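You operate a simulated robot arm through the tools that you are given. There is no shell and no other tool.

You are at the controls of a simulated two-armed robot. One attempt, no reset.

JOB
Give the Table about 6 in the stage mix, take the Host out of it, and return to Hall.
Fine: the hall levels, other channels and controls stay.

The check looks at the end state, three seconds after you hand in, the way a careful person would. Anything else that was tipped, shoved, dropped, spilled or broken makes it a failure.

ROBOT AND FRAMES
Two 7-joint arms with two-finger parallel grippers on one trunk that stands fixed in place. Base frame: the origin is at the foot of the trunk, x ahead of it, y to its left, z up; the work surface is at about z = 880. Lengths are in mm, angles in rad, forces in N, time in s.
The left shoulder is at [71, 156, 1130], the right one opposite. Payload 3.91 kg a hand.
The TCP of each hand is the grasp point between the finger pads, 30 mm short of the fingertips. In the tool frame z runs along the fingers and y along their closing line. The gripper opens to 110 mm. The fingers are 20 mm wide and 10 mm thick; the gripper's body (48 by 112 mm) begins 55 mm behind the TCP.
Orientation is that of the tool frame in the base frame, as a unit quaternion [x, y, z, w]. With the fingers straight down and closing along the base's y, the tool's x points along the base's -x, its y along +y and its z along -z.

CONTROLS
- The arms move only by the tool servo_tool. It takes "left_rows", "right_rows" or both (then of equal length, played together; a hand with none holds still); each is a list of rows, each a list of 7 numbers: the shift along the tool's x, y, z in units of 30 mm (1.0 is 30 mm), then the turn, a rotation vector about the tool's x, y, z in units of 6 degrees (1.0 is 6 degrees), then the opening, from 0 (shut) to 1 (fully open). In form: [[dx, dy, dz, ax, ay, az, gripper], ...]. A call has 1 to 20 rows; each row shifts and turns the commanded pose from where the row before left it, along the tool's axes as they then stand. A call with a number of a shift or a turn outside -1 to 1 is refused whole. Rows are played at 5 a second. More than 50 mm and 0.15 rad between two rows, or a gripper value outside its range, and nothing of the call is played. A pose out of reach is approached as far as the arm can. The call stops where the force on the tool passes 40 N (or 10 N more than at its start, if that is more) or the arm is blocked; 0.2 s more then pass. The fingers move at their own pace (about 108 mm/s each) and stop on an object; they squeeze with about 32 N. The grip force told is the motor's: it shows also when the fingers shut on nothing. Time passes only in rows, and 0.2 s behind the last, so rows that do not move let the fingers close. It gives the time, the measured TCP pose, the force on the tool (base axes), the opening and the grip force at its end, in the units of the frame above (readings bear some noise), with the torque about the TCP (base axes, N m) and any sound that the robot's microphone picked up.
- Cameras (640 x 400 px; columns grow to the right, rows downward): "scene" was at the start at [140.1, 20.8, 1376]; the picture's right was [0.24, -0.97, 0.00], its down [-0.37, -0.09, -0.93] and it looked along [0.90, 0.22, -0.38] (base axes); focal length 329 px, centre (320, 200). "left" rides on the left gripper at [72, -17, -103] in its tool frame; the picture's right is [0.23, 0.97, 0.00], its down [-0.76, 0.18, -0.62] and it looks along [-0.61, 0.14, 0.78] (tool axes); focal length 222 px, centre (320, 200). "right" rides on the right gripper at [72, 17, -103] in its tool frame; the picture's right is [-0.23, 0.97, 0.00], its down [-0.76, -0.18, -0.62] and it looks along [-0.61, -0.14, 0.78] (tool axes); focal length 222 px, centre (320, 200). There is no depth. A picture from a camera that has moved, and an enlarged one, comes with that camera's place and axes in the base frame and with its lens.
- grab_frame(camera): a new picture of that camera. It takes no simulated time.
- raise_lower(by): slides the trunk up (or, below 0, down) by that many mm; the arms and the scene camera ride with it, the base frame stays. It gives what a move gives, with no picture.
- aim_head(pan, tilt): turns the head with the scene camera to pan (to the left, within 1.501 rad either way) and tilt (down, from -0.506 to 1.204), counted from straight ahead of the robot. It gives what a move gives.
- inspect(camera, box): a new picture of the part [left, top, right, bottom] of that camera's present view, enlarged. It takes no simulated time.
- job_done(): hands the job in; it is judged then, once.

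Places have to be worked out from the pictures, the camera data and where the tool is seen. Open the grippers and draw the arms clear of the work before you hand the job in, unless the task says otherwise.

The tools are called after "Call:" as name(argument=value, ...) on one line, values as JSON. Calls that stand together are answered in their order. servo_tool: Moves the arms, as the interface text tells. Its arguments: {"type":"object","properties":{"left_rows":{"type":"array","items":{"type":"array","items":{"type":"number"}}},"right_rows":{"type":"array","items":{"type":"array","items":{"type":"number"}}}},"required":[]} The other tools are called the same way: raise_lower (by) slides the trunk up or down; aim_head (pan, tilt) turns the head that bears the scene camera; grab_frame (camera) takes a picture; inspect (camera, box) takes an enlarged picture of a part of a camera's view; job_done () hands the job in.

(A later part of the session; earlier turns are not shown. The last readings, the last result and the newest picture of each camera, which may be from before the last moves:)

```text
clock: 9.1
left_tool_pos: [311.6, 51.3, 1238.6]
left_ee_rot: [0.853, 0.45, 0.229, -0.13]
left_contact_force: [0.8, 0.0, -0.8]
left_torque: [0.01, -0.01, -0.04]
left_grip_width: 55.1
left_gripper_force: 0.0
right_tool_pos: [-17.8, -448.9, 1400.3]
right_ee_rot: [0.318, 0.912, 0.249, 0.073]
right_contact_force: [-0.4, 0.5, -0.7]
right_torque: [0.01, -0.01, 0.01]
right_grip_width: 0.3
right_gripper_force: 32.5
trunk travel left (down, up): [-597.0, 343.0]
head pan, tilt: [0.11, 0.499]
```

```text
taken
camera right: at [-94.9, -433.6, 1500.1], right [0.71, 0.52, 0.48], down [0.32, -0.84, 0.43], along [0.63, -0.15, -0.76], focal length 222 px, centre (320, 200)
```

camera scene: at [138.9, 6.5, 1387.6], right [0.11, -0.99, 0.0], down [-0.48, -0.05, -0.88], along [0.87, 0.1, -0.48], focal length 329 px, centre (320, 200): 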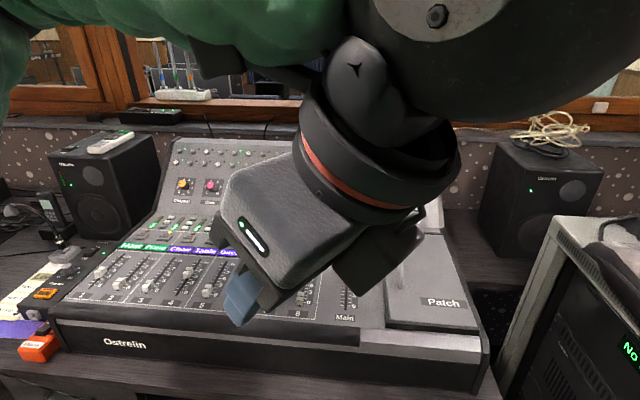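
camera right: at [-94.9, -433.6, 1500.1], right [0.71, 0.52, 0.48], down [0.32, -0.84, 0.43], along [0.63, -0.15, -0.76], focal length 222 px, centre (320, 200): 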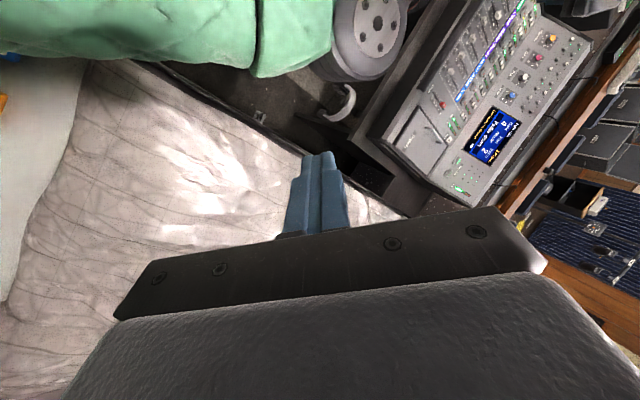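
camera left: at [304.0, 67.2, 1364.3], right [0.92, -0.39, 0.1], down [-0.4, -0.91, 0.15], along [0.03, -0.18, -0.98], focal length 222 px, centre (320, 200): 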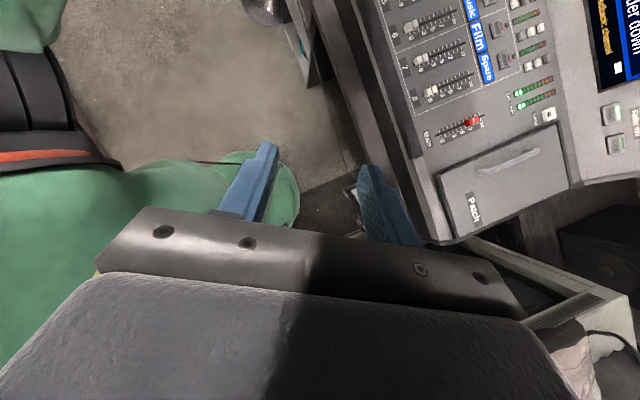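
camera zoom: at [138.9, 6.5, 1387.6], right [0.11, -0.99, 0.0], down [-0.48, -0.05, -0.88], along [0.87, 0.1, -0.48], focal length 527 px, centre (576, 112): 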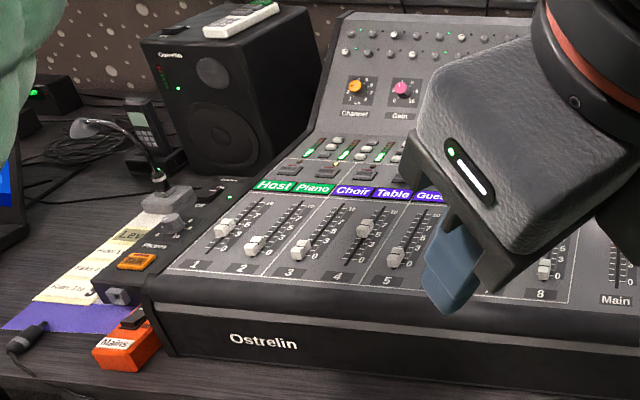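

The console, fader positions, remote, gooseneck mic and rack all look as they were. I now believe the trigger was my right elbow running into the covered rack at the robot's right (its top-left edge is near y≈-460, z≈1000), so I raise the trunk to lift the elbows above it before bringing the arms back in front.

Call:
raise_lower(by=120)

Call:
grab_frame(camera="scene")

Call:
grab_frame(camera="right")

```text
clock: 10.6
left_tool_pos: [312.0, 52.2, 1359.0]
left_ee_rot: [0.854, 0.45, 0.228, -0.129]
left_contact_force: [-0.6, 1.0, 0.5]
left_torque: [-0.04, 0.02, -0.01]
left_grip_width: 55.2
left_gripper_force: 0.1
right_tool_pos: [-16.7, -445.7, 1519.7]
right_ee_rot: [0.318, 0.912, 0.249, 0.074]
right_contact_force: [0.6, -0.2, 0.3]
right_torque: [0.0, -0.03, 0.01]
right_grip_width: 0.1
right_gripper_force: 32.6
trunk travel left (down, up): [-717.0, 223.0]
head pan, tilt: [0.11, 0.499]
```

```text
taken
camera scene: at [139.8, 7.9, 1507.3], right [0.11, -0.99, 0.0], down [-0.48, -0.05, -0.88], along [0.87, 0.1, -0.48], focal length 329 px, centre (320, 200)
```

scene: 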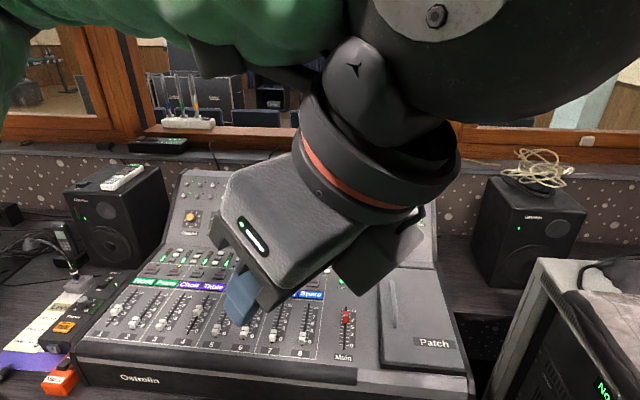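

```text
taken
camera right: at [-93.6, -432.0, 1620.5], right [0.71, 0.52, 0.48], down [0.32, -0.84, 0.43], along [0.63, -0.15, -0.76], focal length 222 px, centre (320, 200)
```

right: 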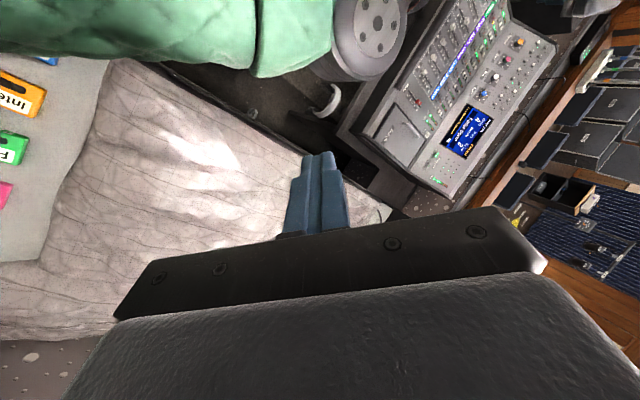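

The trunk rise went smoothly with the trunk square. Next I bring the left hand slowly forward and left by about (140, 200, 20) to get it away from in front of the head.

Call:
servo_tool(left_rows=[[0.5, 0.01, 0.24, 0, 0, 0, 0.5], [0.6, 0.01, 0.29, 0, 0, 0, 0.5], [0.7, 0.01, 0.34, 0, 0, 0, 0.5], [0.7, 0.01, 0.34, 0, 0, 0, 0.5], [0.7, 0.01, 0.34, 0, 0, 0, 0.5], [0.7, 0.01, 0.34, 0, 0, 0, 0.5], [0.7, 0.01, 0.34, 0, 0, 0, 0.5], [0.7, 0.01, 0.34, 0, 0, 0, 0.5], [0.7, 0.01, 0.34, 0, 0, 0, 0.5], [0.7, 0.01, 0.34, 0, 0, 0, 0.5], [0.5, 0.01, 0.24, 0, 0, 0, 0.5]])

Call:
grab_frame(camera="scene")

Call:
grab_frame(camera="left")

```text
clock: 13.0
left_tool_pos: [448.6, 251.7, 1377.4]
left_ee_rot: [0.853, 0.45, 0.229, -0.129]
left_contact_force: [0.0, 0.5, 0.9]
left_torque: [0.0, -0.02, 0.0]
left_grip_width: 55.2
left_gripper_force: 0.0
right_tool_pos: [-18.6, -444.6, 1521.7]
right_ee_rot: [0.318, 0.912, 0.248, 0.073]
right_contact_force: [1.4, -0.4, -0.3]
right_torque: [-0.04, 0.0, 0.04]
right_grip_width: 0.0
right_gripper_force: 31.7
trunk travel left (down, up): [-717.0, 223.0]
head pan, tilt: [0.11, 0.499]
```

```text
taken
camera scene: at [139.7, 9.1, 1507.5], right [0.11, -0.99, 0.0], down [-0.48, -0.05, -0.88], along [0.87, 0.1, -0.48], focal length 329 px, centre (320, 200)
```

scene: 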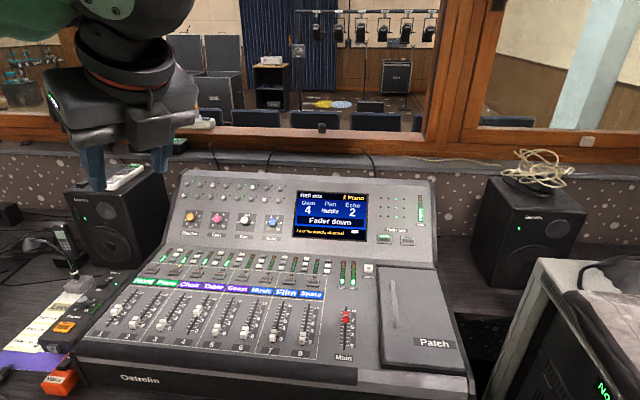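

```text
taken
camera left: at [441.8, 267.4, 1501.5], right [0.92, -0.39, 0.1], down [-0.4, -0.91, 0.15], along [0.03, -0.18, -0.98], focal length 222 px, centre (320, 200)
```

left: 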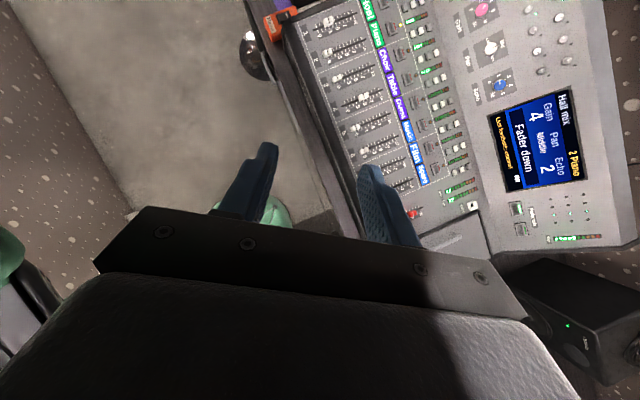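

All stable, and the view of the console is clear again with all faders as they were. I now turn the left hand back toward its normal orientation, half of the turn first.

Call:
servo_tool(left_rows=[[0, 0, 0, 0.13, -0.07, -0.48, 0.5], [0, 0, 0, 0.257, -0.146, -0.96, 0.5], [0, 0, 0, 0.257, -0.146, -0.96, 0.5], [0, 0, 0, 0.257, -0.146, -0.96, 0.5], [0, 0, 0, 0.257, -0.146, -0.96, 0.5], [0, 0, 0, 0.257, -0.146, -0.96, 0.5], [0, 0, 0, 0.257, -0.146, -0.96, 0.5], [0, 0, 0, 0.257, -0.146, -0.96, 0.5], [0, 0, 0, 0.257, -0.146, -0.96, 0.5], [0, 0, 0, 0.257, -0.146, -0.96, 0.5], [0, 0, 0, 0.13, -0.07, -0.48, 0.5]])

Call:
grab_frame(camera="scene")

```text
clock: 15.4
left_tool_pos: [448.4, 249.6, 1377.0]
left_ee_rot: [0.523, 0.838, 0.138, -0.078]
left_contact_force: [0.4, 0.5, -0.3]
left_torque: [0.03, 0.03, 0.03]
left_grip_width: 54.9
left_gripper_force: 0.0
right_tool_pos: [-16.2, -446.3, 1519.6]
right_ee_rot: [0.318, 0.912, 0.249, 0.073]
right_contact_force: [0.4, 0.5, -0.1]
right_torque: [0.0, -0.05, -0.01]
right_grip_width: 0.0
right_gripper_force: 31.7
trunk travel left (down, up): [-717.0, 223.0]
head pan, tilt: [0.11, 0.499]
```

```text
taken
camera scene: at [139.9, 8.4, 1507.5], right [0.11, -0.99, 0.0], down [-0.48, -0.05, -0.88], along [0.87, 0.1, -0.48], focal length 329 px, centre (320, 200)
```

scene: 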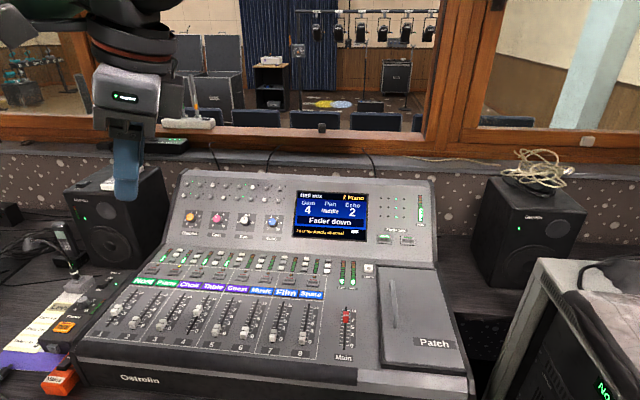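

Turn went well. I complete the other half of the turn.

Call:
servo_tool(left_rows=[[0, 0, 0, 0.13, -0.07, -0.48, 0.5], [0, 0, 0, 0.257, -0.146, -0.96, 0.5], [0, 0, 0, 0.257, -0.146, -0.96, 0.5], [0, 0, 0, 0.257, -0.146, -0.96, 0.5], [0, 0, 0, 0.257, -0.146, -0.96, 0.5], [0, 0, 0, 0.257, -0.146, -0.96, 0.5], [0, 0, 0, 0.257, -0.146, -0.96, 0.5], [0, 0, 0, 0.257, -0.146, -0.96, 0.5], [0, 0, 0, 0.257, -0.146, -0.96, 0.5], [0, 0, 0, 0.257, -0.146, -0.96, 0.5], [0, 0, 0, 0.257, -0.146, -0.96, 0.5], [0, 0, 0, 0.13, -0.07, -0.48, 0.5]])

Call:
grab_frame(camera="left")

Call:
grab_frame(camera="scene")

```text
clock: 18.0
left_tool_pos: [449.5, 248.4, 1379.2]
left_ee_rot: [-0.001, 1.0, -0.002, 0.001]
left_contact_force: [-0.3, 0.2, 0.2]
left_torque: [-0.03, 0.02, 0.01]
left_grip_width: 55.0
left_gripper_force: 0.0
right_tool_pos: [-17.1, -444.9, 1520.9]
right_ee_rot: [0.318, 0.912, 0.248, 0.074]
right_contact_force: [0.8, 0.1, -0.1]
right_torque: [0.01, -0.01, 0.01]
right_grip_width: 0.0
right_gripper_force: 32.4
trunk travel left (down, up): [-717.0, 223.0]
head pan, tilt: [0.11, 0.499]
```

```text
taken
camera left: at [376.8, 231.3, 1480.5], right [-0.23, 0.97, 0.0], down [0.76, 0.18, 0.62], along [0.61, 0.14, -0.78], focal length 222 px, centre (320, 200)
```

left: 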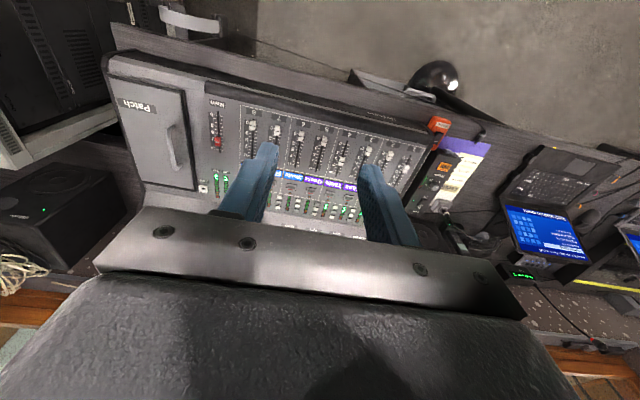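

```text
taken
camera scene: at [139.9, 8.4, 1507.5], right [0.11, -0.99, 0.0], down [-0.48, -0.05, -0.88], along [0.87, 0.1, -0.48], focal length 329 px, centre (320, 200)
```

scene: 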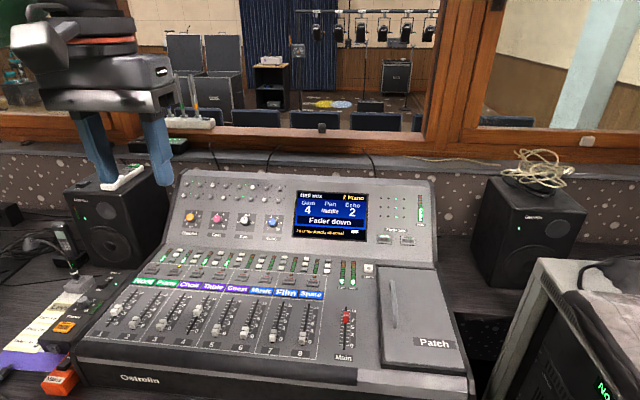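

The left hand is back in its normal attitude, and everything is calm with the trunk at its place. Since the left side is clear of the rack, I'll do the whole job with the left arm and leave the right one parked; first I shut the left gripper and tilt the tool 30° forward.

Call:
servo_tool(left_rows=[[0, 0, 0, 0, -0.5, 0, 0], [0, 0, 0, 0, -0.75, 0, 0], [0, 0, 0, 0, -0.75, 0, 0], [0, 0, 0, 0, -0.75, 0, 0], [0, 0, 0, 0, -0.75, 0, 0], [0, 0, 0, 0, -0.75, 0, 0], [0, 0, 0, 0, -0.75, 0, 0]])

Call:
grab_frame(camera="scene")

```text
clock: 19.6
left_tool_pos: [451.4, 248.2, 1379.2]
left_ee_rot: [0.0, 0.966, -0.001, 0.259]
left_contact_force: [-0.7, -0.5, -0.6]
left_torque: [-0.02, 0.01, 0.0]
left_grip_width: 0.0
left_gripper_force: 32.2
right_tool_pos: [-16.7, -445.9, 1521.5]
right_ee_rot: [0.318, 0.912, 0.25, 0.073]
right_contact_force: [0.3, 1.2, 0.3]
right_torque: [0.0, 0.0, -0.01]
right_grip_width: 0.1
right_gripper_force: 32.0
trunk travel left (down, up): [-717.0, 223.0]
head pan, tilt: [0.11, 0.499]
```

```text
taken
camera scene: at [139.6, 8.4, 1507.5], right [0.11, -0.99, 0.0], down [-0.48, -0.05, -0.88], along [0.87, 0.1, -0.48], focal length 329 px, centre (320, 200)
```

scene: 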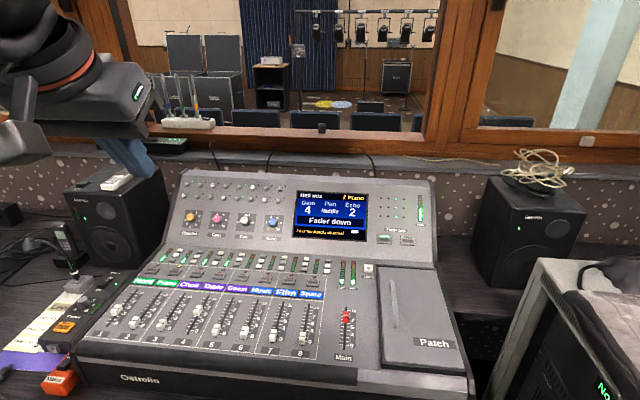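

Tilt is exactly 30°, with no trouble. Before moving I take a magnified look at the mix buttons and the faders from here to refine their positions.

Call:
inspect(camera="scene", box=[280, 170, 460, 282])

Call:
inspect(camera="scene", box=[70, 240, 250, 352])

```text
3.56 times, centred on (370, 226) of scene
camera zoom: at [139.6, 8.4, 1507.5], right [0.11, -0.99, 0.0], down [-0.48, -0.05, -0.88], along [0.87, 0.1, -0.48], focal length 1171 px, centre (142, 108)
```

zoom: 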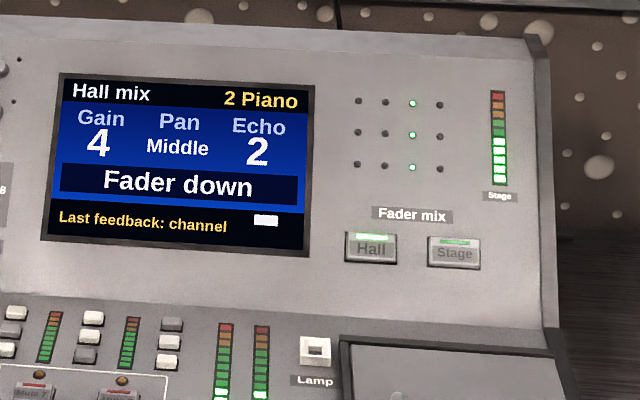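

```text
3.56 times, centred on (160, 296) of scene
camera zoom: at [139.6, 8.4, 1507.5], right [0.11, -0.99, 0.0], down [-0.48, -0.05, -0.88], along [0.87, 0.1, -0.48], focal length 1171 px, centre (889, -141)
```

zoom: 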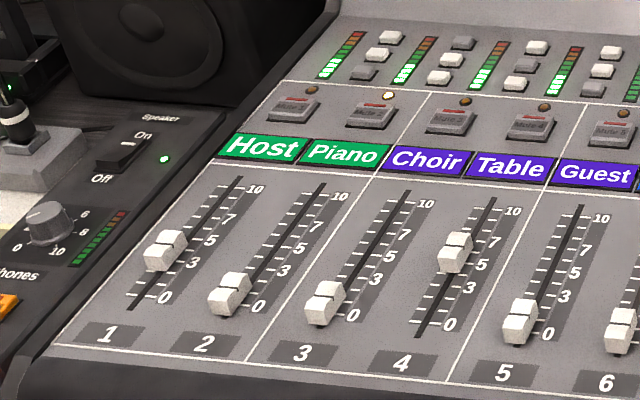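

The buttons refine to Stage ≈ (984, -166, 921) and Hall ≈ (983, -97, 919). I move the left hand, half the way first, toward a hover point above and behind the Stage button.

Call:
servo_tool(left_rows=[[-0.2, -0.35, 0.33, 0, 0, 0, 0], [-0.386, -0.69, 0.662, 0, 0, 0, 0], [-0.386, -0.69, 0.662, 0, 0, 0, 0], [-0.386, -0.69, 0.662, 0, 0, 0, 0], [-0.386, -0.69, 0.662, 0, 0, 0, 0], [-0.386, -0.69, 0.662, 0, 0, 0, 0], [-0.386, -0.69, 0.662, 0, 0, 0, 0], [-0.386, -0.69, 0.662, 0, 0, 0, 0], [-0.386, -0.69, 0.662, 0, 0, 0, 0], [-0.386, -0.69, 0.662, 0, 0, 0, 0], [-0.2, -0.35, 0.33, 0, 0, 0, 0]])

Call:
grab_frame(camera="scene")

Call:
grab_frame(camera="left")

```text
clock: 22.0
left_tool_pos: [649.3, 41.7, 1264.4]
left_ee_rot: [0.0, 0.966, -0.001, 0.26]
left_contact_force: [0.8, 0.3, -1.3]
left_torque: [-0.01, -0.01, -0.01]
left_grip_width: 0.0
left_gripper_force: 32.4
right_tool_pos: [-16.5, -445.8, 1522.4]
right_ee_rot: [0.318, 0.912, 0.248, 0.073]
right_contact_force: [0.0, -0.5, 0.0]
right_torque: [-0.03, -0.02, 0.0]
right_grip_width: 0.0
right_gripper_force: 31.9
trunk travel left (down, up): [-717.0, 223.0]
head pan, tilt: [0.11, 0.499]
```

```text
taken
camera scene: at [140.2, 8.2, 1507.4], right [0.11, -0.99, 0.0], down [-0.48, -0.05, -0.88], along [0.87, 0.1, -0.48], focal length 329 px, centre (320, 200)
```

scene: 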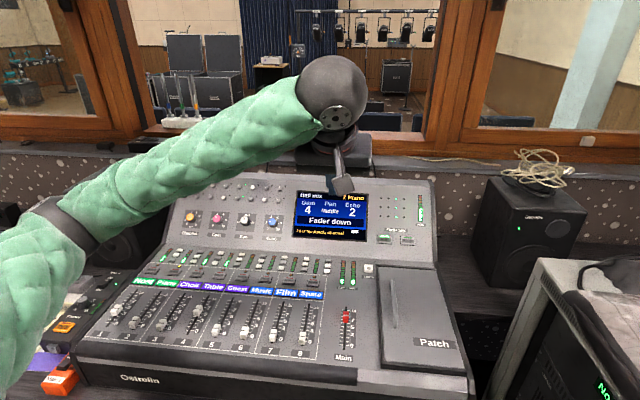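

```text
taken
camera left: at [534.6, 23.5, 1317.1], right [-0.2, 0.97, -0.12], down [0.35, 0.18, 0.92], along [0.92, 0.14, -0.37], focal length 222 px, centre (320, 200)
```

left: 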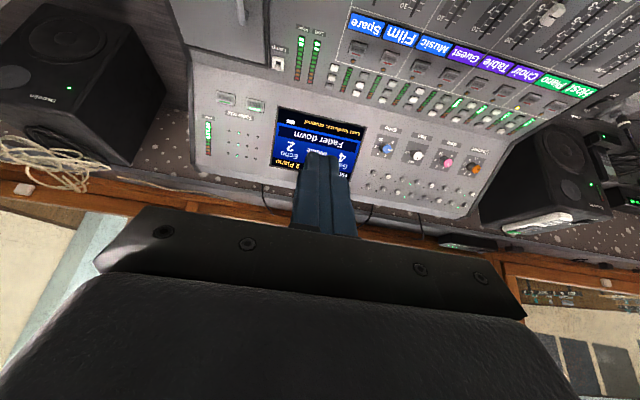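

All steady, elbow is high and clear. I go on to the hover point at about (850, -166, 1151).

Call:
servo_tool(left_rows=[[-0.2, -0.35, 0.33, 0, 0, 0, 0], [-0.391, -0.692, 0.66, 0, 0, 0, 0], [-0.391, -0.692, 0.66, 0, 0, 0, 0], [-0.391, -0.692, 0.66, 0, 0, 0, 0], [-0.391, -0.692, 0.66, 0, 0, 0, 0], [-0.391, -0.692, 0.66, 0, 0, 0, 0], [-0.391, -0.692, 0.66, 0, 0, 0, 0], [-0.391, -0.692, 0.66, 0, 0, 0, 0], [-0.391, -0.692, 0.66, 0, 0, 0, 0], [-0.391, -0.692, 0.66, 0, 0, 0, 0], [-0.2, -0.35, 0.33, 0, 0, 0, 0]])

Call:
grab_frame(camera="scene")

Call:
grab_frame(camera="left")

```text
clock: 24.4
left_tool_pos: [849.9, -168.6, 1153.7]
left_ee_rot: [0.0, 0.966, -0.001, 0.26]
left_contact_force: [0.0, -0.2, 0.9]
left_torque: [-0.01, 0.0, -0.01]
left_grip_width: 0.0
left_gripper_force: 32.2
right_tool_pos: [-16.1, -446.8, 1520.3]
right_ee_rot: [0.318, 0.912, 0.248, 0.074]
right_contact_force: [1.0, 0.4, -0.4]
right_torque: [0.01, 0.02, 0.03]
right_grip_width: 0.1
right_gripper_force: 32.1
trunk travel left (down, up): [-717.0, 223.0]
head pan, tilt: [0.11, 0.499]
```

```text
taken
camera scene: at [140.1, 7.6, 1507.4], right [0.11, -0.99, 0.0], down [-0.48, -0.05, -0.88], along [0.87, 0.1, -0.48], focal length 329 px, centre (320, 200)
```

scene: 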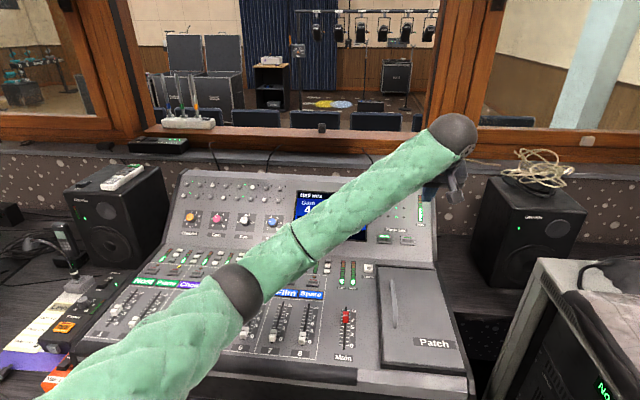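

```text
taken
camera left: at [735.3, -185.5, 1205.9], right [-0.2, 0.97, -0.12], down [0.35, 0.18, 0.92], along [0.92, 0.14, -0.37], focal length 222 px, centre (320, 200)
```

left: 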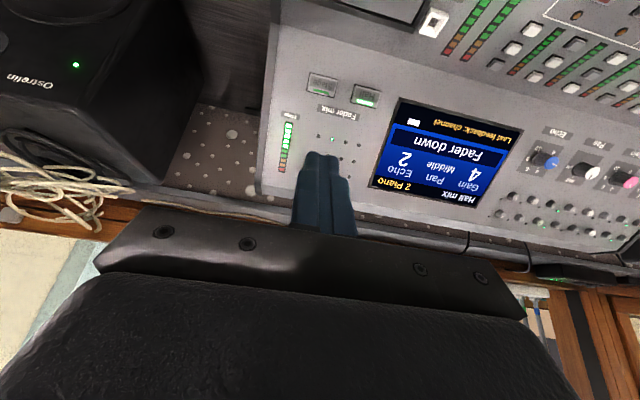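

Stage button measured again at (984, -167, 919), straight along the tool axis about 239 mm ahead of the fingertips' contact point. I advance 200 mm along the tool axis and look again.

Call:
servo_tool(left_rows=[[0, 0, 0.5, 0, 0, 0, 0], [0, 0, 0.8, 0, 0, 0, 0], [0, 0, 0.8, 0, 0, 0, 0], [0, 0, 0.8, 0, 0, 0, 0], [0, 0, 0.8, 0, 0, 0, 0], [0, 0, 0.8, 0, 0, 0, 0], [0, 0, 0.8, 0, 0, 0, 0], [0, 0, 0.8, 0, 0, 0, 0], [0, 0, 0.57, 0, 0, 0, 0]])

Call:
grab_frame(camera="scene")

Call:
grab_frame(camera="left")

```text
clock: 26.4
left_tool_pos: [951.4, -168.2, 976.9]
left_ee_rot: [-0.001, 0.966, -0.001, 0.259]
left_contact_force: [0.9, 0.1, -0.2]
left_torque: [0.01, -0.03, 0.01]
left_grip_width: 0.0
left_gripper_force: 32.7
right_tool_pos: [-15.5, -445.8, 1520.1]
right_ee_rot: [0.319, 0.912, 0.249, 0.073]
right_contact_force: [1.1, -0.9, 0.7]
right_torque: [0.02, 0.04, -0.02]
right_grip_width: 0.0
right_gripper_force: 32.0
trunk travel left (down, up): [-717.0, 223.0]
head pan, tilt: [0.11, 0.499]
```

```text
taken
camera scene: at [140.2, 7.7, 1507.4], right [0.11, -0.99, 0.0], down [-0.48, -0.05, -0.88], along [0.87, 0.1, -0.48], focal length 329 px, centre (320, 200)
```

scene: 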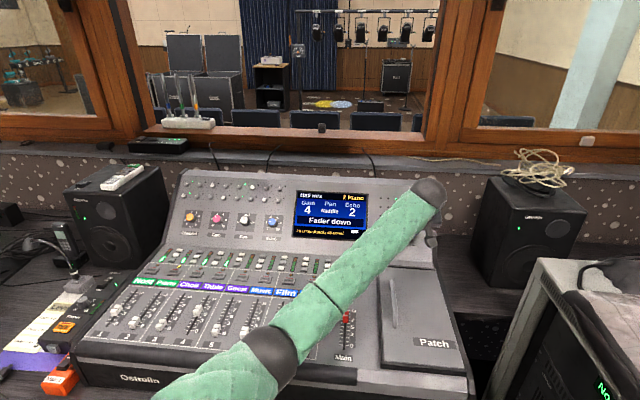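

```text
taken
camera left: at [837.0, -185.8, 1029.0], right [-0.2, 0.97, -0.12], down [0.35, 0.18, 0.92], along [0.92, 0.14, -0.37], focal length 222 px, centre (320, 200)
```

left: 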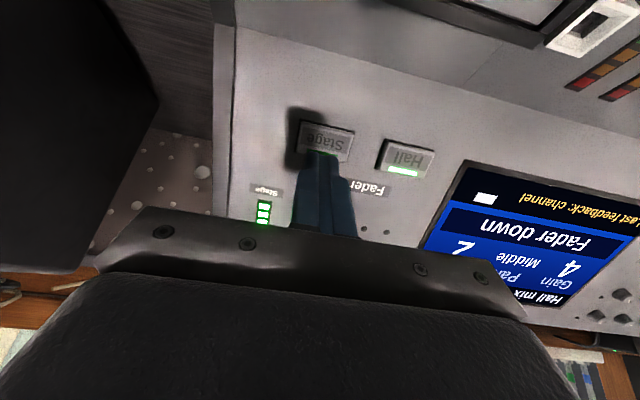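

The fingertip lines up with the Stage button, about 36 mm to go. I advance 30 mm and then creep in with 3 mm rows.

Call:
servo_tool(left_rows=[[0, 0, 0.4, 0, 0, 0, 0], [0, 0, 0.4, 0, 0, 0, 0], [0, 0, 0.2, 0, 0, 0, 0], [0, 0.05, 0.1, 0, 0, 0, 0], [0, 0.05, 0.1, 0, 0, 0, 0]])

Call:
grab_frame(camera="left")

```text
clock: 27.6
left_tool_pos: [968.6, -167.8, 950.9]
left_ee_rot: [0.0, 0.965, -0.002, 0.261]
left_contact_force: [-3.7, -4.0, 8.3]
left_torque: [-0.08, -0.14, -0.1]
left_grip_width: 0.1
left_gripper_force: 31.9
right_tool_pos: [-18.8, -447.3, 1520.7]
right_ee_rot: [0.318, 0.912, 0.248, 0.074]
right_contact_force: [-0.1, -0.3, 0.1]
right_torque: [-0.02, 0.03, 0.03]
right_grip_width: 0.0
right_gripper_force: 31.9
trunk travel left (down, up): [-717.0, 223.0]
head pan, tilt: [0.11, 0.499]
heard: click
```

```text
taken
camera left: at [853.6, -184.1, 1002.0], right [-0.19, 0.97, -0.12], down [0.34, 0.18, 0.92], along [0.92, 0.14, -0.37], focal length 222 px, centre (320, 200)
```

left: 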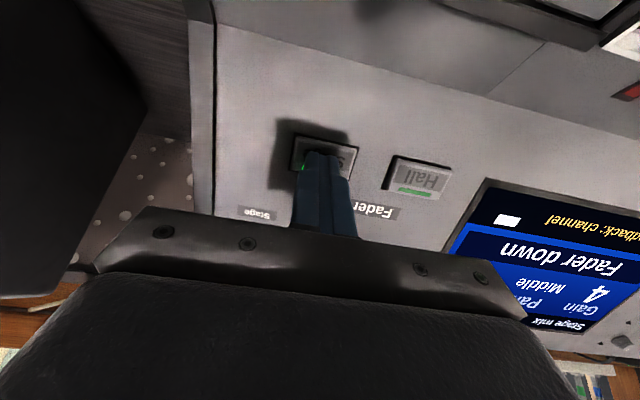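

A click was heard and the display now reads "Stage mix". I back off along the tool axis.

Call:
servo_tool(left_rows=[[0, 0, -0.3, 0, 0, 0, 0], [0, 0, -0.8, 0, 0, 0, 0], [0, 0, -0.8, 0, 0, 0, 0], [0, 0, -0.8, 0, 0, 0, 0], [0, 0, -0.8, 0, 0, 0, 0], [0, 0, -0.8, 0, 0, 0, 0], [0, 0, -0.8, 0, 0, 0, 0], [0, 0, -0.8, 0, 0, 0, 0], [0, 0, -0.8, 0, 0, 0, 0], [0, 0, -0.8, 0, 0, 0, 0]])

Call:
grab_frame(camera="left")

Call:
grab_frame(camera="scene")

```text
clock: 29.8
left_tool_pos: [854.6, -165.6, 1144.0]
left_ee_rot: [-0.001, 0.965, -0.001, 0.261]
left_contact_force: [-1.5, 0.3, 0.0]
left_torque: [0.03, 0.04, 0.01]
left_grip_width: 0.0
left_gripper_force: 31.7
right_tool_pos: [-16.9, -446.0, 1520.3]
right_ee_rot: [0.319, 0.912, 0.249, 0.074]
right_contact_force: [0.6, -0.2, 0.2]
right_torque: [0.03, -0.01, -0.01]
right_grip_width: 0.0
right_gripper_force: 32.0
trunk travel left (down, up): [-717.0, 223.0]
head pan, tilt: [0.11, 0.499]
heard: click
```

```text
taken
camera left: at [740.1, -182.8, 1194.9], right [-0.2, 0.97, -0.12], down [0.35, 0.18, 0.92], along [0.92, 0.14, -0.37], focal length 222 px, centre (320, 200)
```

left: 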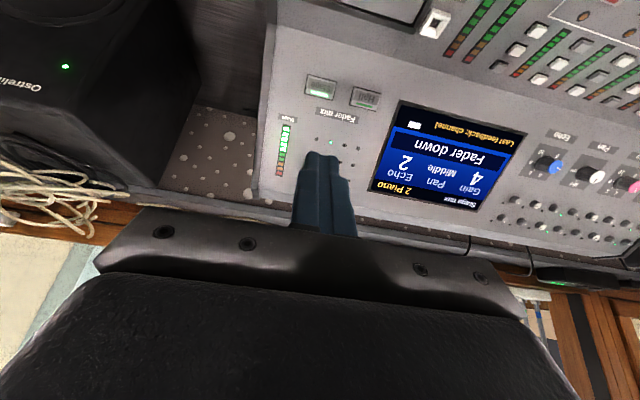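

```text
taken
camera scene: at [139.5, 7.8, 1507.5], right [0.11, -0.99, 0.0], down [-0.48, -0.05, -0.88], along [0.87, 0.1, -0.48], focal length 329 px, centre (320, 200)
```

scene: 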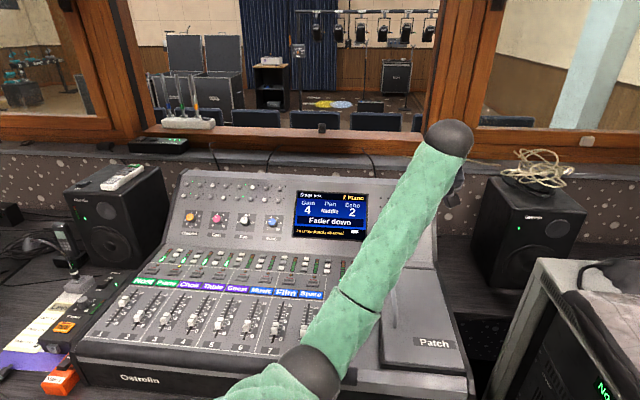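

Stage is lit and the faders have run to the stage positions. I look at them closely.

Call:
inspect(camera="scene", box=[70, 240, 250, 352])

Call:
inspect(camera="scene", box=[200, 180, 400, 352])

```text
3.56 times, centred on (160, 296) of scene
camera zoom: at [139.5, 7.8, 1507.5], right [0.11, -0.99, 0.0], down [-0.48, -0.05, -0.88], along [0.87, 0.1, -0.48], focal length 1171 px, centre (889, -141)
```

zoom: 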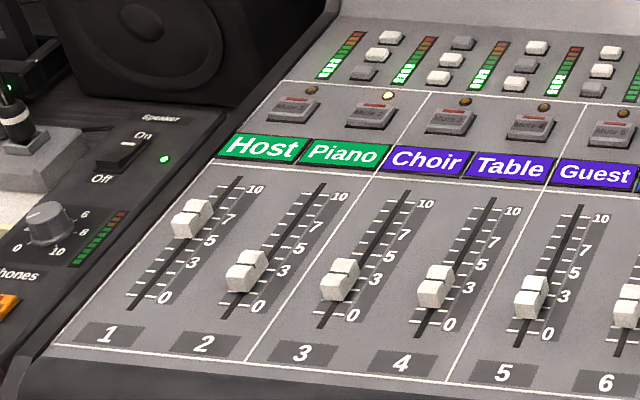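

```text
2.33 times, centred on (300, 266) of scene
camera zoom: at [139.5, 7.8, 1507.5], right [0.11, -0.99, 0.0], down [-0.48, -0.05, -0.88], along [0.87, 0.1, -0.48], focal length 766 px, centre (366, 46)
```

zoom: 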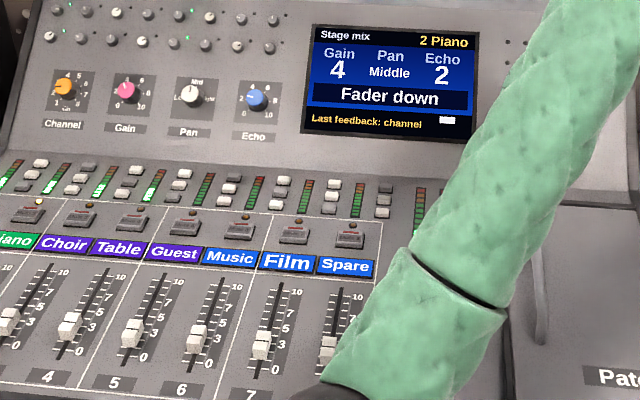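

Stage mix shows Host at about 7 and Table at about 2.5. The fader panel is flat at z≈878 and the Table slot runs along x at y≈367; I carry the left hand over at safe height toward the Table fader.

Call:
servo_tool(left_rows=[[0.15, 0.44, -0.09, 0, 0, 0, 0], [0.31, 0.888, -0.179, 0, 0, 0, 0], [0.31, 0.888, -0.179, 0, 0, 0, 0], [0.31, 0.888, -0.179, 0, 0, 0, 0], [0.31, 0.888, -0.179, 0, 0, 0, 0], [0.31, 0.888, -0.179, 0, 0, 0, 0], [0.31, 0.888, -0.179, 0, 0, 0, 0], [0.31, 0.888, -0.179, 0, 0, 0, 0], [0.31, 0.888, -0.179, 0, 0, 0, 0], [0.31, 0.888, -0.179, 0, 0, 0, 0], [0.31, 0.888, -0.179, 0, 0, 0, 0], [0.31, 0.888, -0.179, 0, 0, 0, 0], [0.31, 0.888, -0.179, 0, 0, 0, 0], [0.31, 0.888, -0.179, 0, 0, 0, 0], [0.31, 0.888, -0.179, 0, 0, 0, 0], [0.31, 0.888, -0.179, 0, 0, 0, 0], [0.31, 0.888, -0.179, 0, 0, 0, 0], [0.31, 0.888, -0.179, 0, 0, 0, 0], [0.31, 0.888, -0.179, 0, 0, 0, 0], [0.31, 0.888, -0.179, 0, 0, 0, 0]])

Call:
servo_tool(left_rows=[[0, 0, 0, 0, 0.5, 0, 0.2], [0, 0, 0, 0, 0.75, 0, 0.36], [0, 0, 0, 0, 0.75, 0, 0.36], [0, 0, 0, 0, 0.75, 0, 0.36], [0, 0, 0, 0, 0.75, 0, 0.36], [0, 0, 0, 0, 0.75, 0, 0.36], [0, 0, 0, 0, 0.77, 0, 0.36]])

Call:
grab_frame(camera="left")

Call:
grab_frame(camera="scene")

```text
clock: 32.1
left_tool_pos: [790.0, 174.6, 1113.6]
left_ee_rot: [-0.025, 0.959, 0.064, 0.275]
left_contact_force: [0.0, 0.0, -0.2]
left_torque: [0.04, 0.0, -0.01]
left_grip_width: 0.0
left_gripper_force: 31.3
left hand out of reach, approached as far as the arm can: row 5, 6, 7, 8, 9, 10, 11
right_tool_pos: [-15.8, -446.4, 1520.8]
right_ee_rot: [0.318, 0.912, 0.248, 0.074]
right_contact_force: [-0.3, 0.3, 0.7]
right_torque: [-0.01, 0.0, -0.01]
right_grip_width: 0.0
right_gripper_force: 31.9
trunk travel left (down, up): [-717.0, 223.0]
head pan, tilt: [0.11, 0.499]
stopped in row 11 (left hand): the arm was blocked; the commanded pose is now the measured one
```

```text
clock: 33.9
left_tool_pos: [904.7, 257.7, 1007.7]
left_ee_rot: [-0.057, 0.996, 0.072, 0.021]
left_contact_force: [1.4, 0.6, -0.6]
left_torque: [0.02, -0.02, -0.02]
left_grip_width: 39.5
left_gripper_force: 0.1
left hand out of reach, approached as far as the arm can: row 2, 3, 4, 5, 6, 7
right_tool_pos: [-16.6, -446.2, 1521.4]
right_ee_rot: [0.318, 0.912, 0.248, 0.074]
right_contact_force: [0.9, 0.8, -0.6]
right_torque: [0.01, 0.02, 0.02]
right_grip_width: 0.2
right_gripper_force: 31.7
trunk travel left (down, up): [-717.0, 223.0]
head pan, tilt: [0.11, 0.499]
stopped in row 7 (left hand): the arm was blocked; the commanded pose is now the measured one
```

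```text
taken
camera left: at [831.0, 216.1, 1102.7], right [-0.34, 0.93, 0.13], down [0.72, 0.17, 0.68], along [0.61, 0.32, -0.72], focal length 222 px, centre (320, 200)
```

left: 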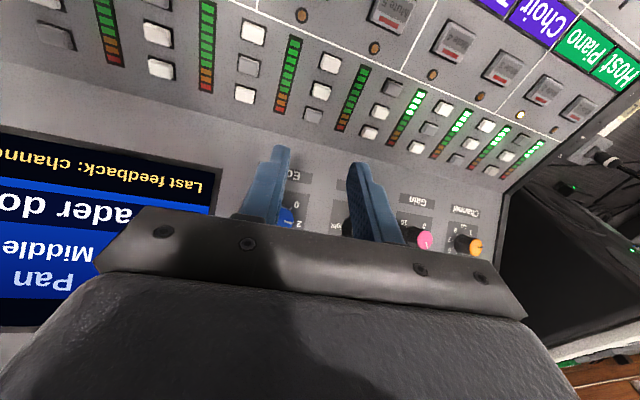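

```text
taken
camera scene: at [139.4, 8.3, 1507.5], right [0.11, -0.99, 0.0], down [-0.48, -0.05, -0.88], along [0.87, 0.1, -0.48], focal length 329 px, centre (320, 200)
```

scene: 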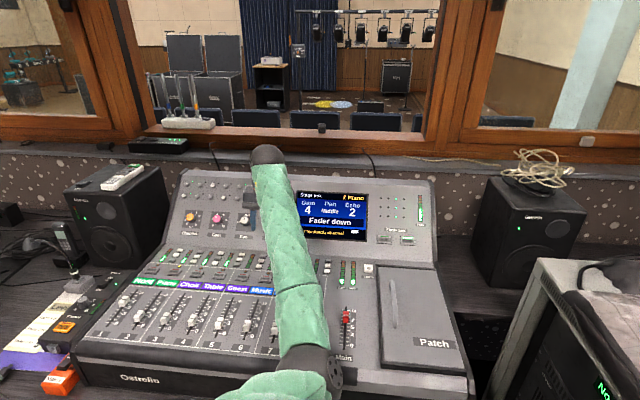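

I should have waited between those two calls: the arm ran into a joint limit with the elbow folded inward and the hand is now at (905, 258, 1008), over the upper panel but touching nothing (forces near zero). I lift it up and back, away from the panel.

Call:
servo_tool(left_rows=[[0.1, 0.1, -0.5, 0, 0, 0, 0.36], [0.3, 0.19, -0.846, 0, 0, 0, 0.36], [0.5, 0.19, -0.846, 0, 0, 0, 0.36], [0.58, 0.19, -0.846, 0, 0, 0, 0.36], [0.58, 0.19, -0.846, 0, 0, 0, 0.36], [0.58, 0.19, -0.846, 0, 0, 0, 0.36], [0.58, 0.19, -0.846, 0, 0, 0, 0.36], [0.58, 0.19, -0.846, 0, 0, 0, 0.36]])

Call:
grab_frame(camera="scene")

```text
clock: 35.7
left_tool_pos: [890.2, 338.3, 1137.3]
left_ee_rot: [-0.055, 0.996, 0.071, 0.02]
left_contact_force: [-0.6, -1.5, 0.1]
left_torque: [-0.02, 0.01, -0.02]
left_grip_width: 39.6
left_gripper_force: 0.0
left hand out of reach, approached as far as the arm can: row 2, 3, 4, 5, 6, 7, 8
right_tool_pos: [-16.9, -445.5, 1520.9]
right_ee_rot: [0.318, 0.912, 0.248, 0.073]
right_contact_force: [-0.7, -0.6, 0.2]
right_torque: [0.01, 0.01, 0.0]
right_grip_width: 0.0
right_gripper_force: 32.0
trunk travel left (down, up): [-717.0, 223.0]
head pan, tilt: [0.11, 0.499]
```

```text
taken
camera scene: at [139.7, 8.4, 1507.4], right [0.11, -0.99, 0.0], down [-0.48, -0.05, -0.88], along [0.87, 0.1, -0.48], focal length 329 px, centre (320, 200)
```

scene: 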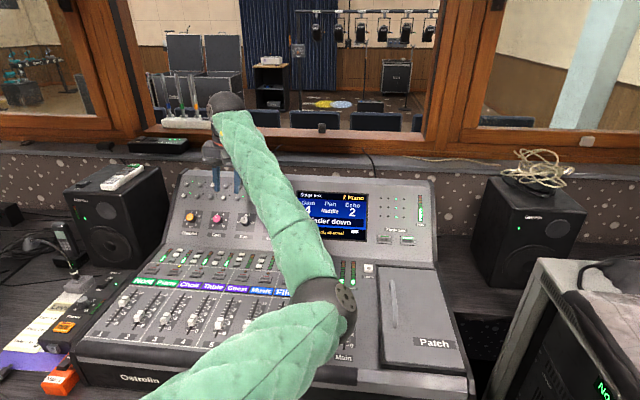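

The left elbow has folded over to the right side, which is why the hand cannot come back over the faders. I take the hand back rightwards at safe height so the elbow can return to the left of the arm line.

Call:
servo_tool(left_rows=[[0.17, -0.45, -0.2, 0, 0, 0, 0.36], [0.345, -0.908, -0.412, 0, 0, 0, 0.36], [0.345, -0.908, -0.412, 0, 0, 0, 0.36], [0.345, -0.908, -0.412, 0, 0, 0, 0.36], [0.345, -0.908, -0.412, 0, 0, 0, 0.36], [0.345, -0.908, -0.412, 0, 0, 0, 0.36], [0.345, -0.908, -0.412, 0, 0, 0, 0.36], [0.345, -0.908, -0.412, 0, 0, 0, 0.36]])

Call:
grab_frame(camera="scene")

```text
clock: 37.5
left_tool_pos: [975.0, 205.7, 1136.9]
left_ee_rot: [-0.056, 0.996, 0.072, 0.02]
left_contact_force: [-0.2, -0.6, -0.8]
left_torque: [0.01, 0.02, 0.0]
left_grip_width: 39.7
left_gripper_force: 0.1
left hand out of reach, approached as far as the arm can: row 1, 2, 3, 4, 5, 6, 7, 8
right_tool_pos: [-15.7, -446.3, 1520.3]
right_ee_rot: [0.318, 0.912, 0.249, 0.073]
right_contact_force: [0.0, -0.4, 0.7]
right_torque: [0.01, -0.01, 0.01]
right_grip_width: 0.0
right_gripper_force: 32.2
trunk travel left (down, up): [-717.0, 223.0]
head pan, tilt: [0.11, 0.499]
```

```text
taken
camera scene: at [140.2, 7.7, 1507.4], right [0.11, -0.99, 0.0], down [-0.48, -0.05, -0.88], along [0.87, 0.1, -0.48], focal length 329 px, centre (320, 200)
```

scene: 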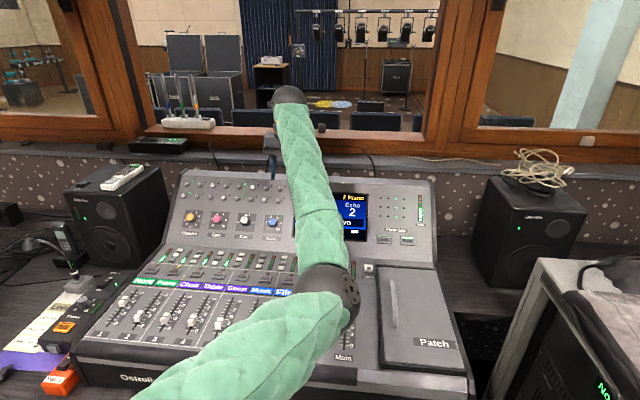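

The hand is limited: its heading has been dragged counter-clockwise, so the wrist turn seems to be the binding limit. I relax it by turning the hand about 36° counter-clockwise about the vertical and see if the arm follows its command again.

Call:
servo_tool(left_rows=[[0, 0, 0, 0, 0, -0.8, 0.36], [0, 0, 0, 0, 0, -0.8, 0.36], [0, 0, 0, 0, 0, -0.8, 0.36], [0, 0, 0, 0, 0, -0.8, 0.36], [0, 0, 0, 0, 0, -0.8, 0.36], [0, 0, 0, 0, 0, -0.8, 0.36]])

Call:
grab_frame(camera="scene")

```text
clock: 38.9
left_tool_pos: [974.2, 206.7, 1138.1]
left_ee_rot: [-0.302, 0.95, 0.065, 0.038]
left_contact_force: [-0.3, -0.5, 0.2]
left_torque: [0.0, 0.01, -0.01]
left_grip_width: 39.8
left_gripper_force: 0.1
right_tool_pos: [-16.2, -445.3, 1521.5]
right_ee_rot: [0.318, 0.912, 0.249, 0.074]
right_contact_force: [-0.8, 0.5, -0.5]
right_torque: [0.0, -0.03, 0.01]
right_grip_width: 0.0
right_gripper_force: 32.0
trunk travel left (down, up): [-717.0, 223.0]
head pan, tilt: [0.11, 0.499]
```

```text
taken
camera scene: at [140.1, 8.0, 1507.4], right [0.11, -0.99, 0.0], down [-0.48, -0.05, -0.88], along [0.87, 0.1, -0.48], focal length 329 px, centre (320, 200)
```

scene: 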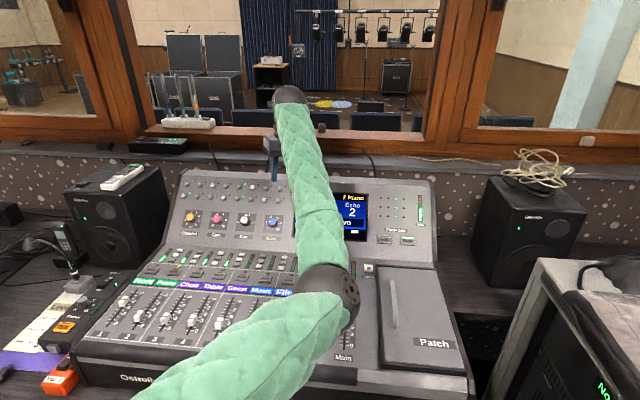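

The limit was indeed the wrist heading; no more out-of-reach warnings. I now move the hand back and to the right and up, with this heading.

Call:
servo_tool(left_rows=[[0.4, -0.2, -0.2, 0, 0, 0, 0.36], [0.785, -0.408, -0.383, 0, 0, 0, 0.36], [0.785, -0.408, -0.383, 0, 0, 0, 0.36], [0.785, -0.408, -0.383, 0, 0, 0, 0.36], [0.785, -0.408, -0.383, 0, 0, 0, 0.36], [0.785, -0.408, -0.383, 0, 0, 0, 0.36], [0.785, -0.408, -0.383, 0, 0, 0, 0.36], [0.785, -0.408, -0.383, 0, 0, 0, 0.36]])

Call:
grab_frame(camera="scene")

```text
clock: 40.7
left_tool_pos: [1015.1, 56.6, 1141.2]
left_ee_rot: [-0.301, 0.951, 0.065, 0.037]
left_contact_force: [-0.1, 0.6, 0.2]
left_torque: [0.01, -0.01, -0.02]
left_grip_width: 39.7
left_gripper_force: 0.1
left hand out of reach, approached as far as the arm can: row 1, 2, 3, 4, 5, 6, 7, 8
right_tool_pos: [-15.9, -448.0, 1520.6]
right_ee_rot: [0.318, 0.912, 0.249, 0.072]
right_contact_force: [0.2, 0.3, -1.0]
right_torque: [0.01, -0.01, -0.01]
right_grip_width: 0.1
right_gripper_force: 31.8
trunk travel left (down, up): [-717.0, 223.0]
head pan, tilt: [0.11, 0.499]
```

```text
taken
camera scene: at [140.1, 7.5, 1507.4], right [0.11, -0.99, 0.0], down [-0.48, -0.05, -0.88], along [0.87, 0.1, -0.48], focal length 329 px, centre (320, 200)
```

scene: 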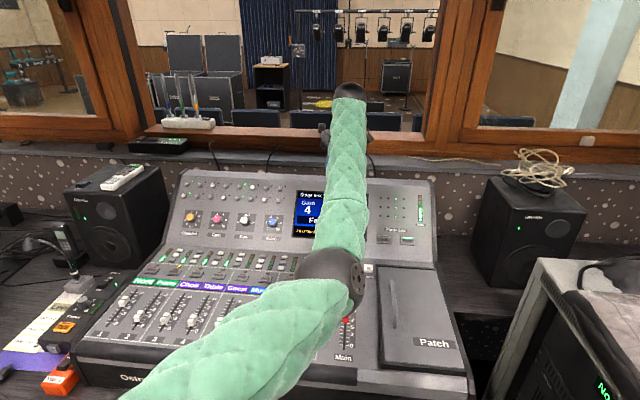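

The upper arm sits against its inward limit here, so going right is no use. I swing the hand to the left instead (toward (850, 500, 1240)), where the shoulder has room, keeping it well above the console.

Call:
servo_tool(left_rows=[[-0.14, 0.5, -0.1, 0, 0, 0, 0.36], [-0.2, 0.978, -0.15, 0, 0, 0, 0.36], [-0.2, 0.978, -0.15, 0, 0, 0, 0.36], [-0.2, 0.978, -0.15, 0, 0, 0, 0.36], [-0.277, 0.978, -0.079, 0, 0, 0, 0.36], [-0.277, 0.978, -0.079, 0, 0, 0, 0.36], [-0.277, 0.978, -0.079, 0, 0, 0, 0.36], [-0.277, 0.978, -0.079, 0, 0, 0, 0.36], [-0.277, 0.978, -0.079, 0, 0, 0, 0.36], [-0.277, 0.978, -0.079, 0, 0, 0, 0.36]])

Call:
grab_frame(camera="scene")

```text
clock: 42.9
left_tool_pos: [946.1, 324.3, 1201.5]
left_ee_rot: [-0.302, 0.95, 0.065, 0.036]
left_contact_force: [1.2, 0.1, -0.3]
left_torque: [0.02, 0.01, -0.03]
left_grip_width: 39.5
left_gripper_force: 0.0
left hand out of reach, approached as far as the arm can: row 1, 2, 3, 4
right_tool_pos: [-16.7, -444.9, 1520.6]
right_ee_rot: [0.319, 0.911, 0.248, 0.074]
right_contact_force: [-0.4, 0.1, -0.7]
right_torque: [0.01, 0.03, -0.02]
right_grip_width: 0.0
right_gripper_force: 32.3
trunk travel left (down, up): [-717.0, 223.0]
head pan, tilt: [0.11, 0.499]
```

```text
taken
camera scene: at [140.0, 9.0, 1507.4], right [0.11, -0.99, 0.0], down [-0.48, -0.05, -0.88], along [0.87, 0.1, -0.48], focal length 329 px, centre (320, 200)
```

scene: 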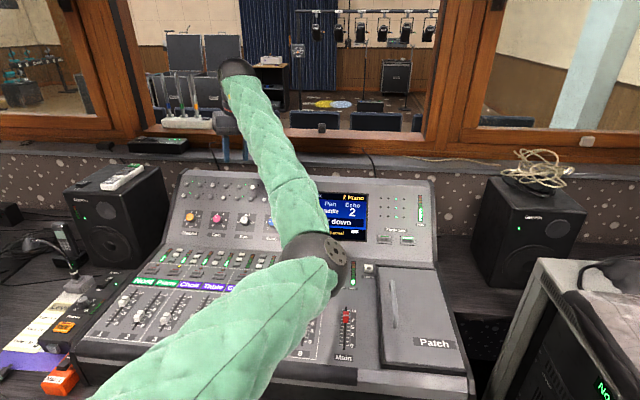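

Now the arm follows again without warnings. I continue left to about (850, 600, 1250).

Call:
servo_tool(left_rows=[[-0.28, 0.946, -0.033, 0, 0, 0, 0.36], [-0.28, 0.946, -0.033, 0, 0, 0, 0.36], [-0.28, 0.946, -0.033, 0, 0, 0, 0.36], [-0.28, 0.946, -0.033, 0, 0, 0, 0.36], [-0.28, 0.946, -0.033, 0, 0, 0, 0.36], [-0.28, 0.946, -0.033, 0, 0, 0, 0.36], [-0.28, 0.946, -0.033, 0, 0, 0, 0.36], [-0.28, 0.946, -0.033, 0, 0, 0, 0.36], [-0.28, 0.946, -0.033, 0, 0, 0, 0.36], [-0.14, 0.5, -0.02, 0, 0, 0, 0.36]])

Call:
grab_frame(camera="scene")

```text
clock: 45.1
left_tool_pos: [854.4, 586.7, 1250.6]
left_ee_rot: [-0.301, 0.951, 0.064, 0.036]
left_contact_force: [0.5, 0.1, 0.7]
left_torque: [-0.01, -0.01, -0.07]
left_grip_width: 39.8
left_gripper_force: 0.1
right_tool_pos: [-17.2, -445.3, 1519.4]
right_ee_rot: [0.318, 0.912, 0.248, 0.074]
right_contact_force: [0.1, 0.6, -0.7]
right_torque: [0.03, 0.0, 0.02]
right_grip_width: 0.0
right_gripper_force: 31.3
trunk travel left (down, up): [-717.0, 223.0]
head pan, tilt: [0.11, 0.499]
```

```text
taken
camera scene: at [140.0, 8.3, 1507.4], right [0.11, -0.99, 0.0], down [-0.48, -0.05, -0.88], along [0.87, 0.1, -0.48], focal length 329 px, centre (320, 200)
```

scene: 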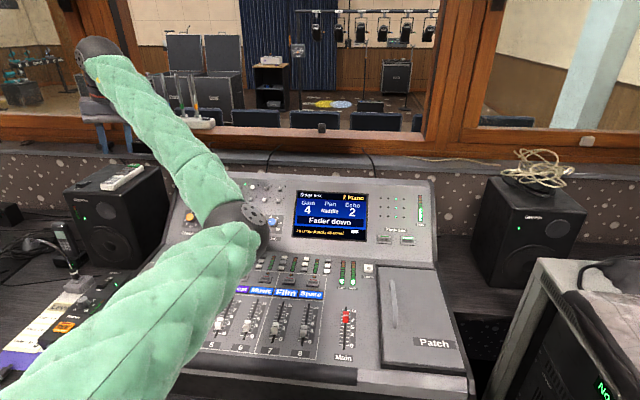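

The arm tracks well here. I draw the hand back toward the area above the faders, watching where the elbow goes.

Call:
servo_tool(left_rows=[[0.5, -0.01, 0.07, 0, 0, 0, 0.36], [0.8, -0.01, 0.12, 0, 0, 0, 0.36], [0.8, -0.01, 0.12, 0, 0, 0, 0.36], [0.8, -0.01, 0.12, 0, 0, 0, 0.36], [0.8, -0.01, 0.12, 0, 0, 0, 0.36], [0.8, -0.01, 0.12, 0, 0, 0, 0.36], [0.8, -0.01, 0.12, 0, 0, 0, 0.36], [0.8, -0.01, 0.12, 0, 0, 0, 0.36]])

Call:
grab_frame(camera="scene")

```text
clock: 46.9
left_tool_pos: [706.2, 485.2, 1198.9]
left_ee_rot: [-0.301, 0.95, 0.066, 0.037]
left_contact_force: [-0.1, 0.0, 0.4]
left_torque: [-0.01, -0.02, -0.01]
left_grip_width: 39.5
left_gripper_force: 0.0
right_tool_pos: [-15.9, -445.3, 1521.1]
right_ee_rot: [0.318, 0.912, 0.248, 0.073]
right_contact_force: [-0.2, -0.5, 0.0]
right_torque: [0.0, 0.0, -0.03]
right_grip_width: 0.0
right_gripper_force: 32.3
trunk travel left (down, up): [-717.0, 223.0]
head pan, tilt: [0.11, 0.499]
```

```text
taken
camera scene: at [139.6, 7.3, 1507.5], right [0.11, -0.99, 0.0], down [-0.48, -0.05, -0.88], along [0.87, 0.1, -0.48], focal length 329 px, centre (320, 200)
```

scene: 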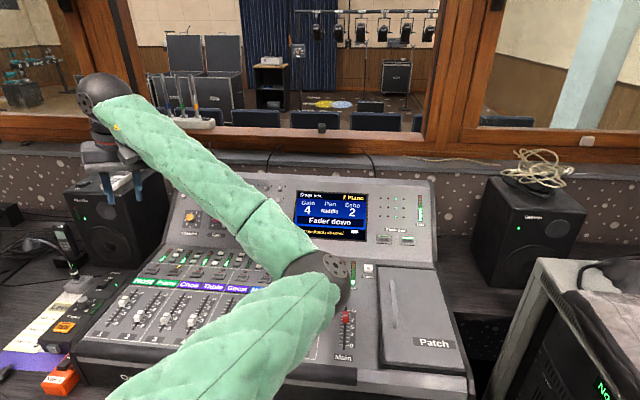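

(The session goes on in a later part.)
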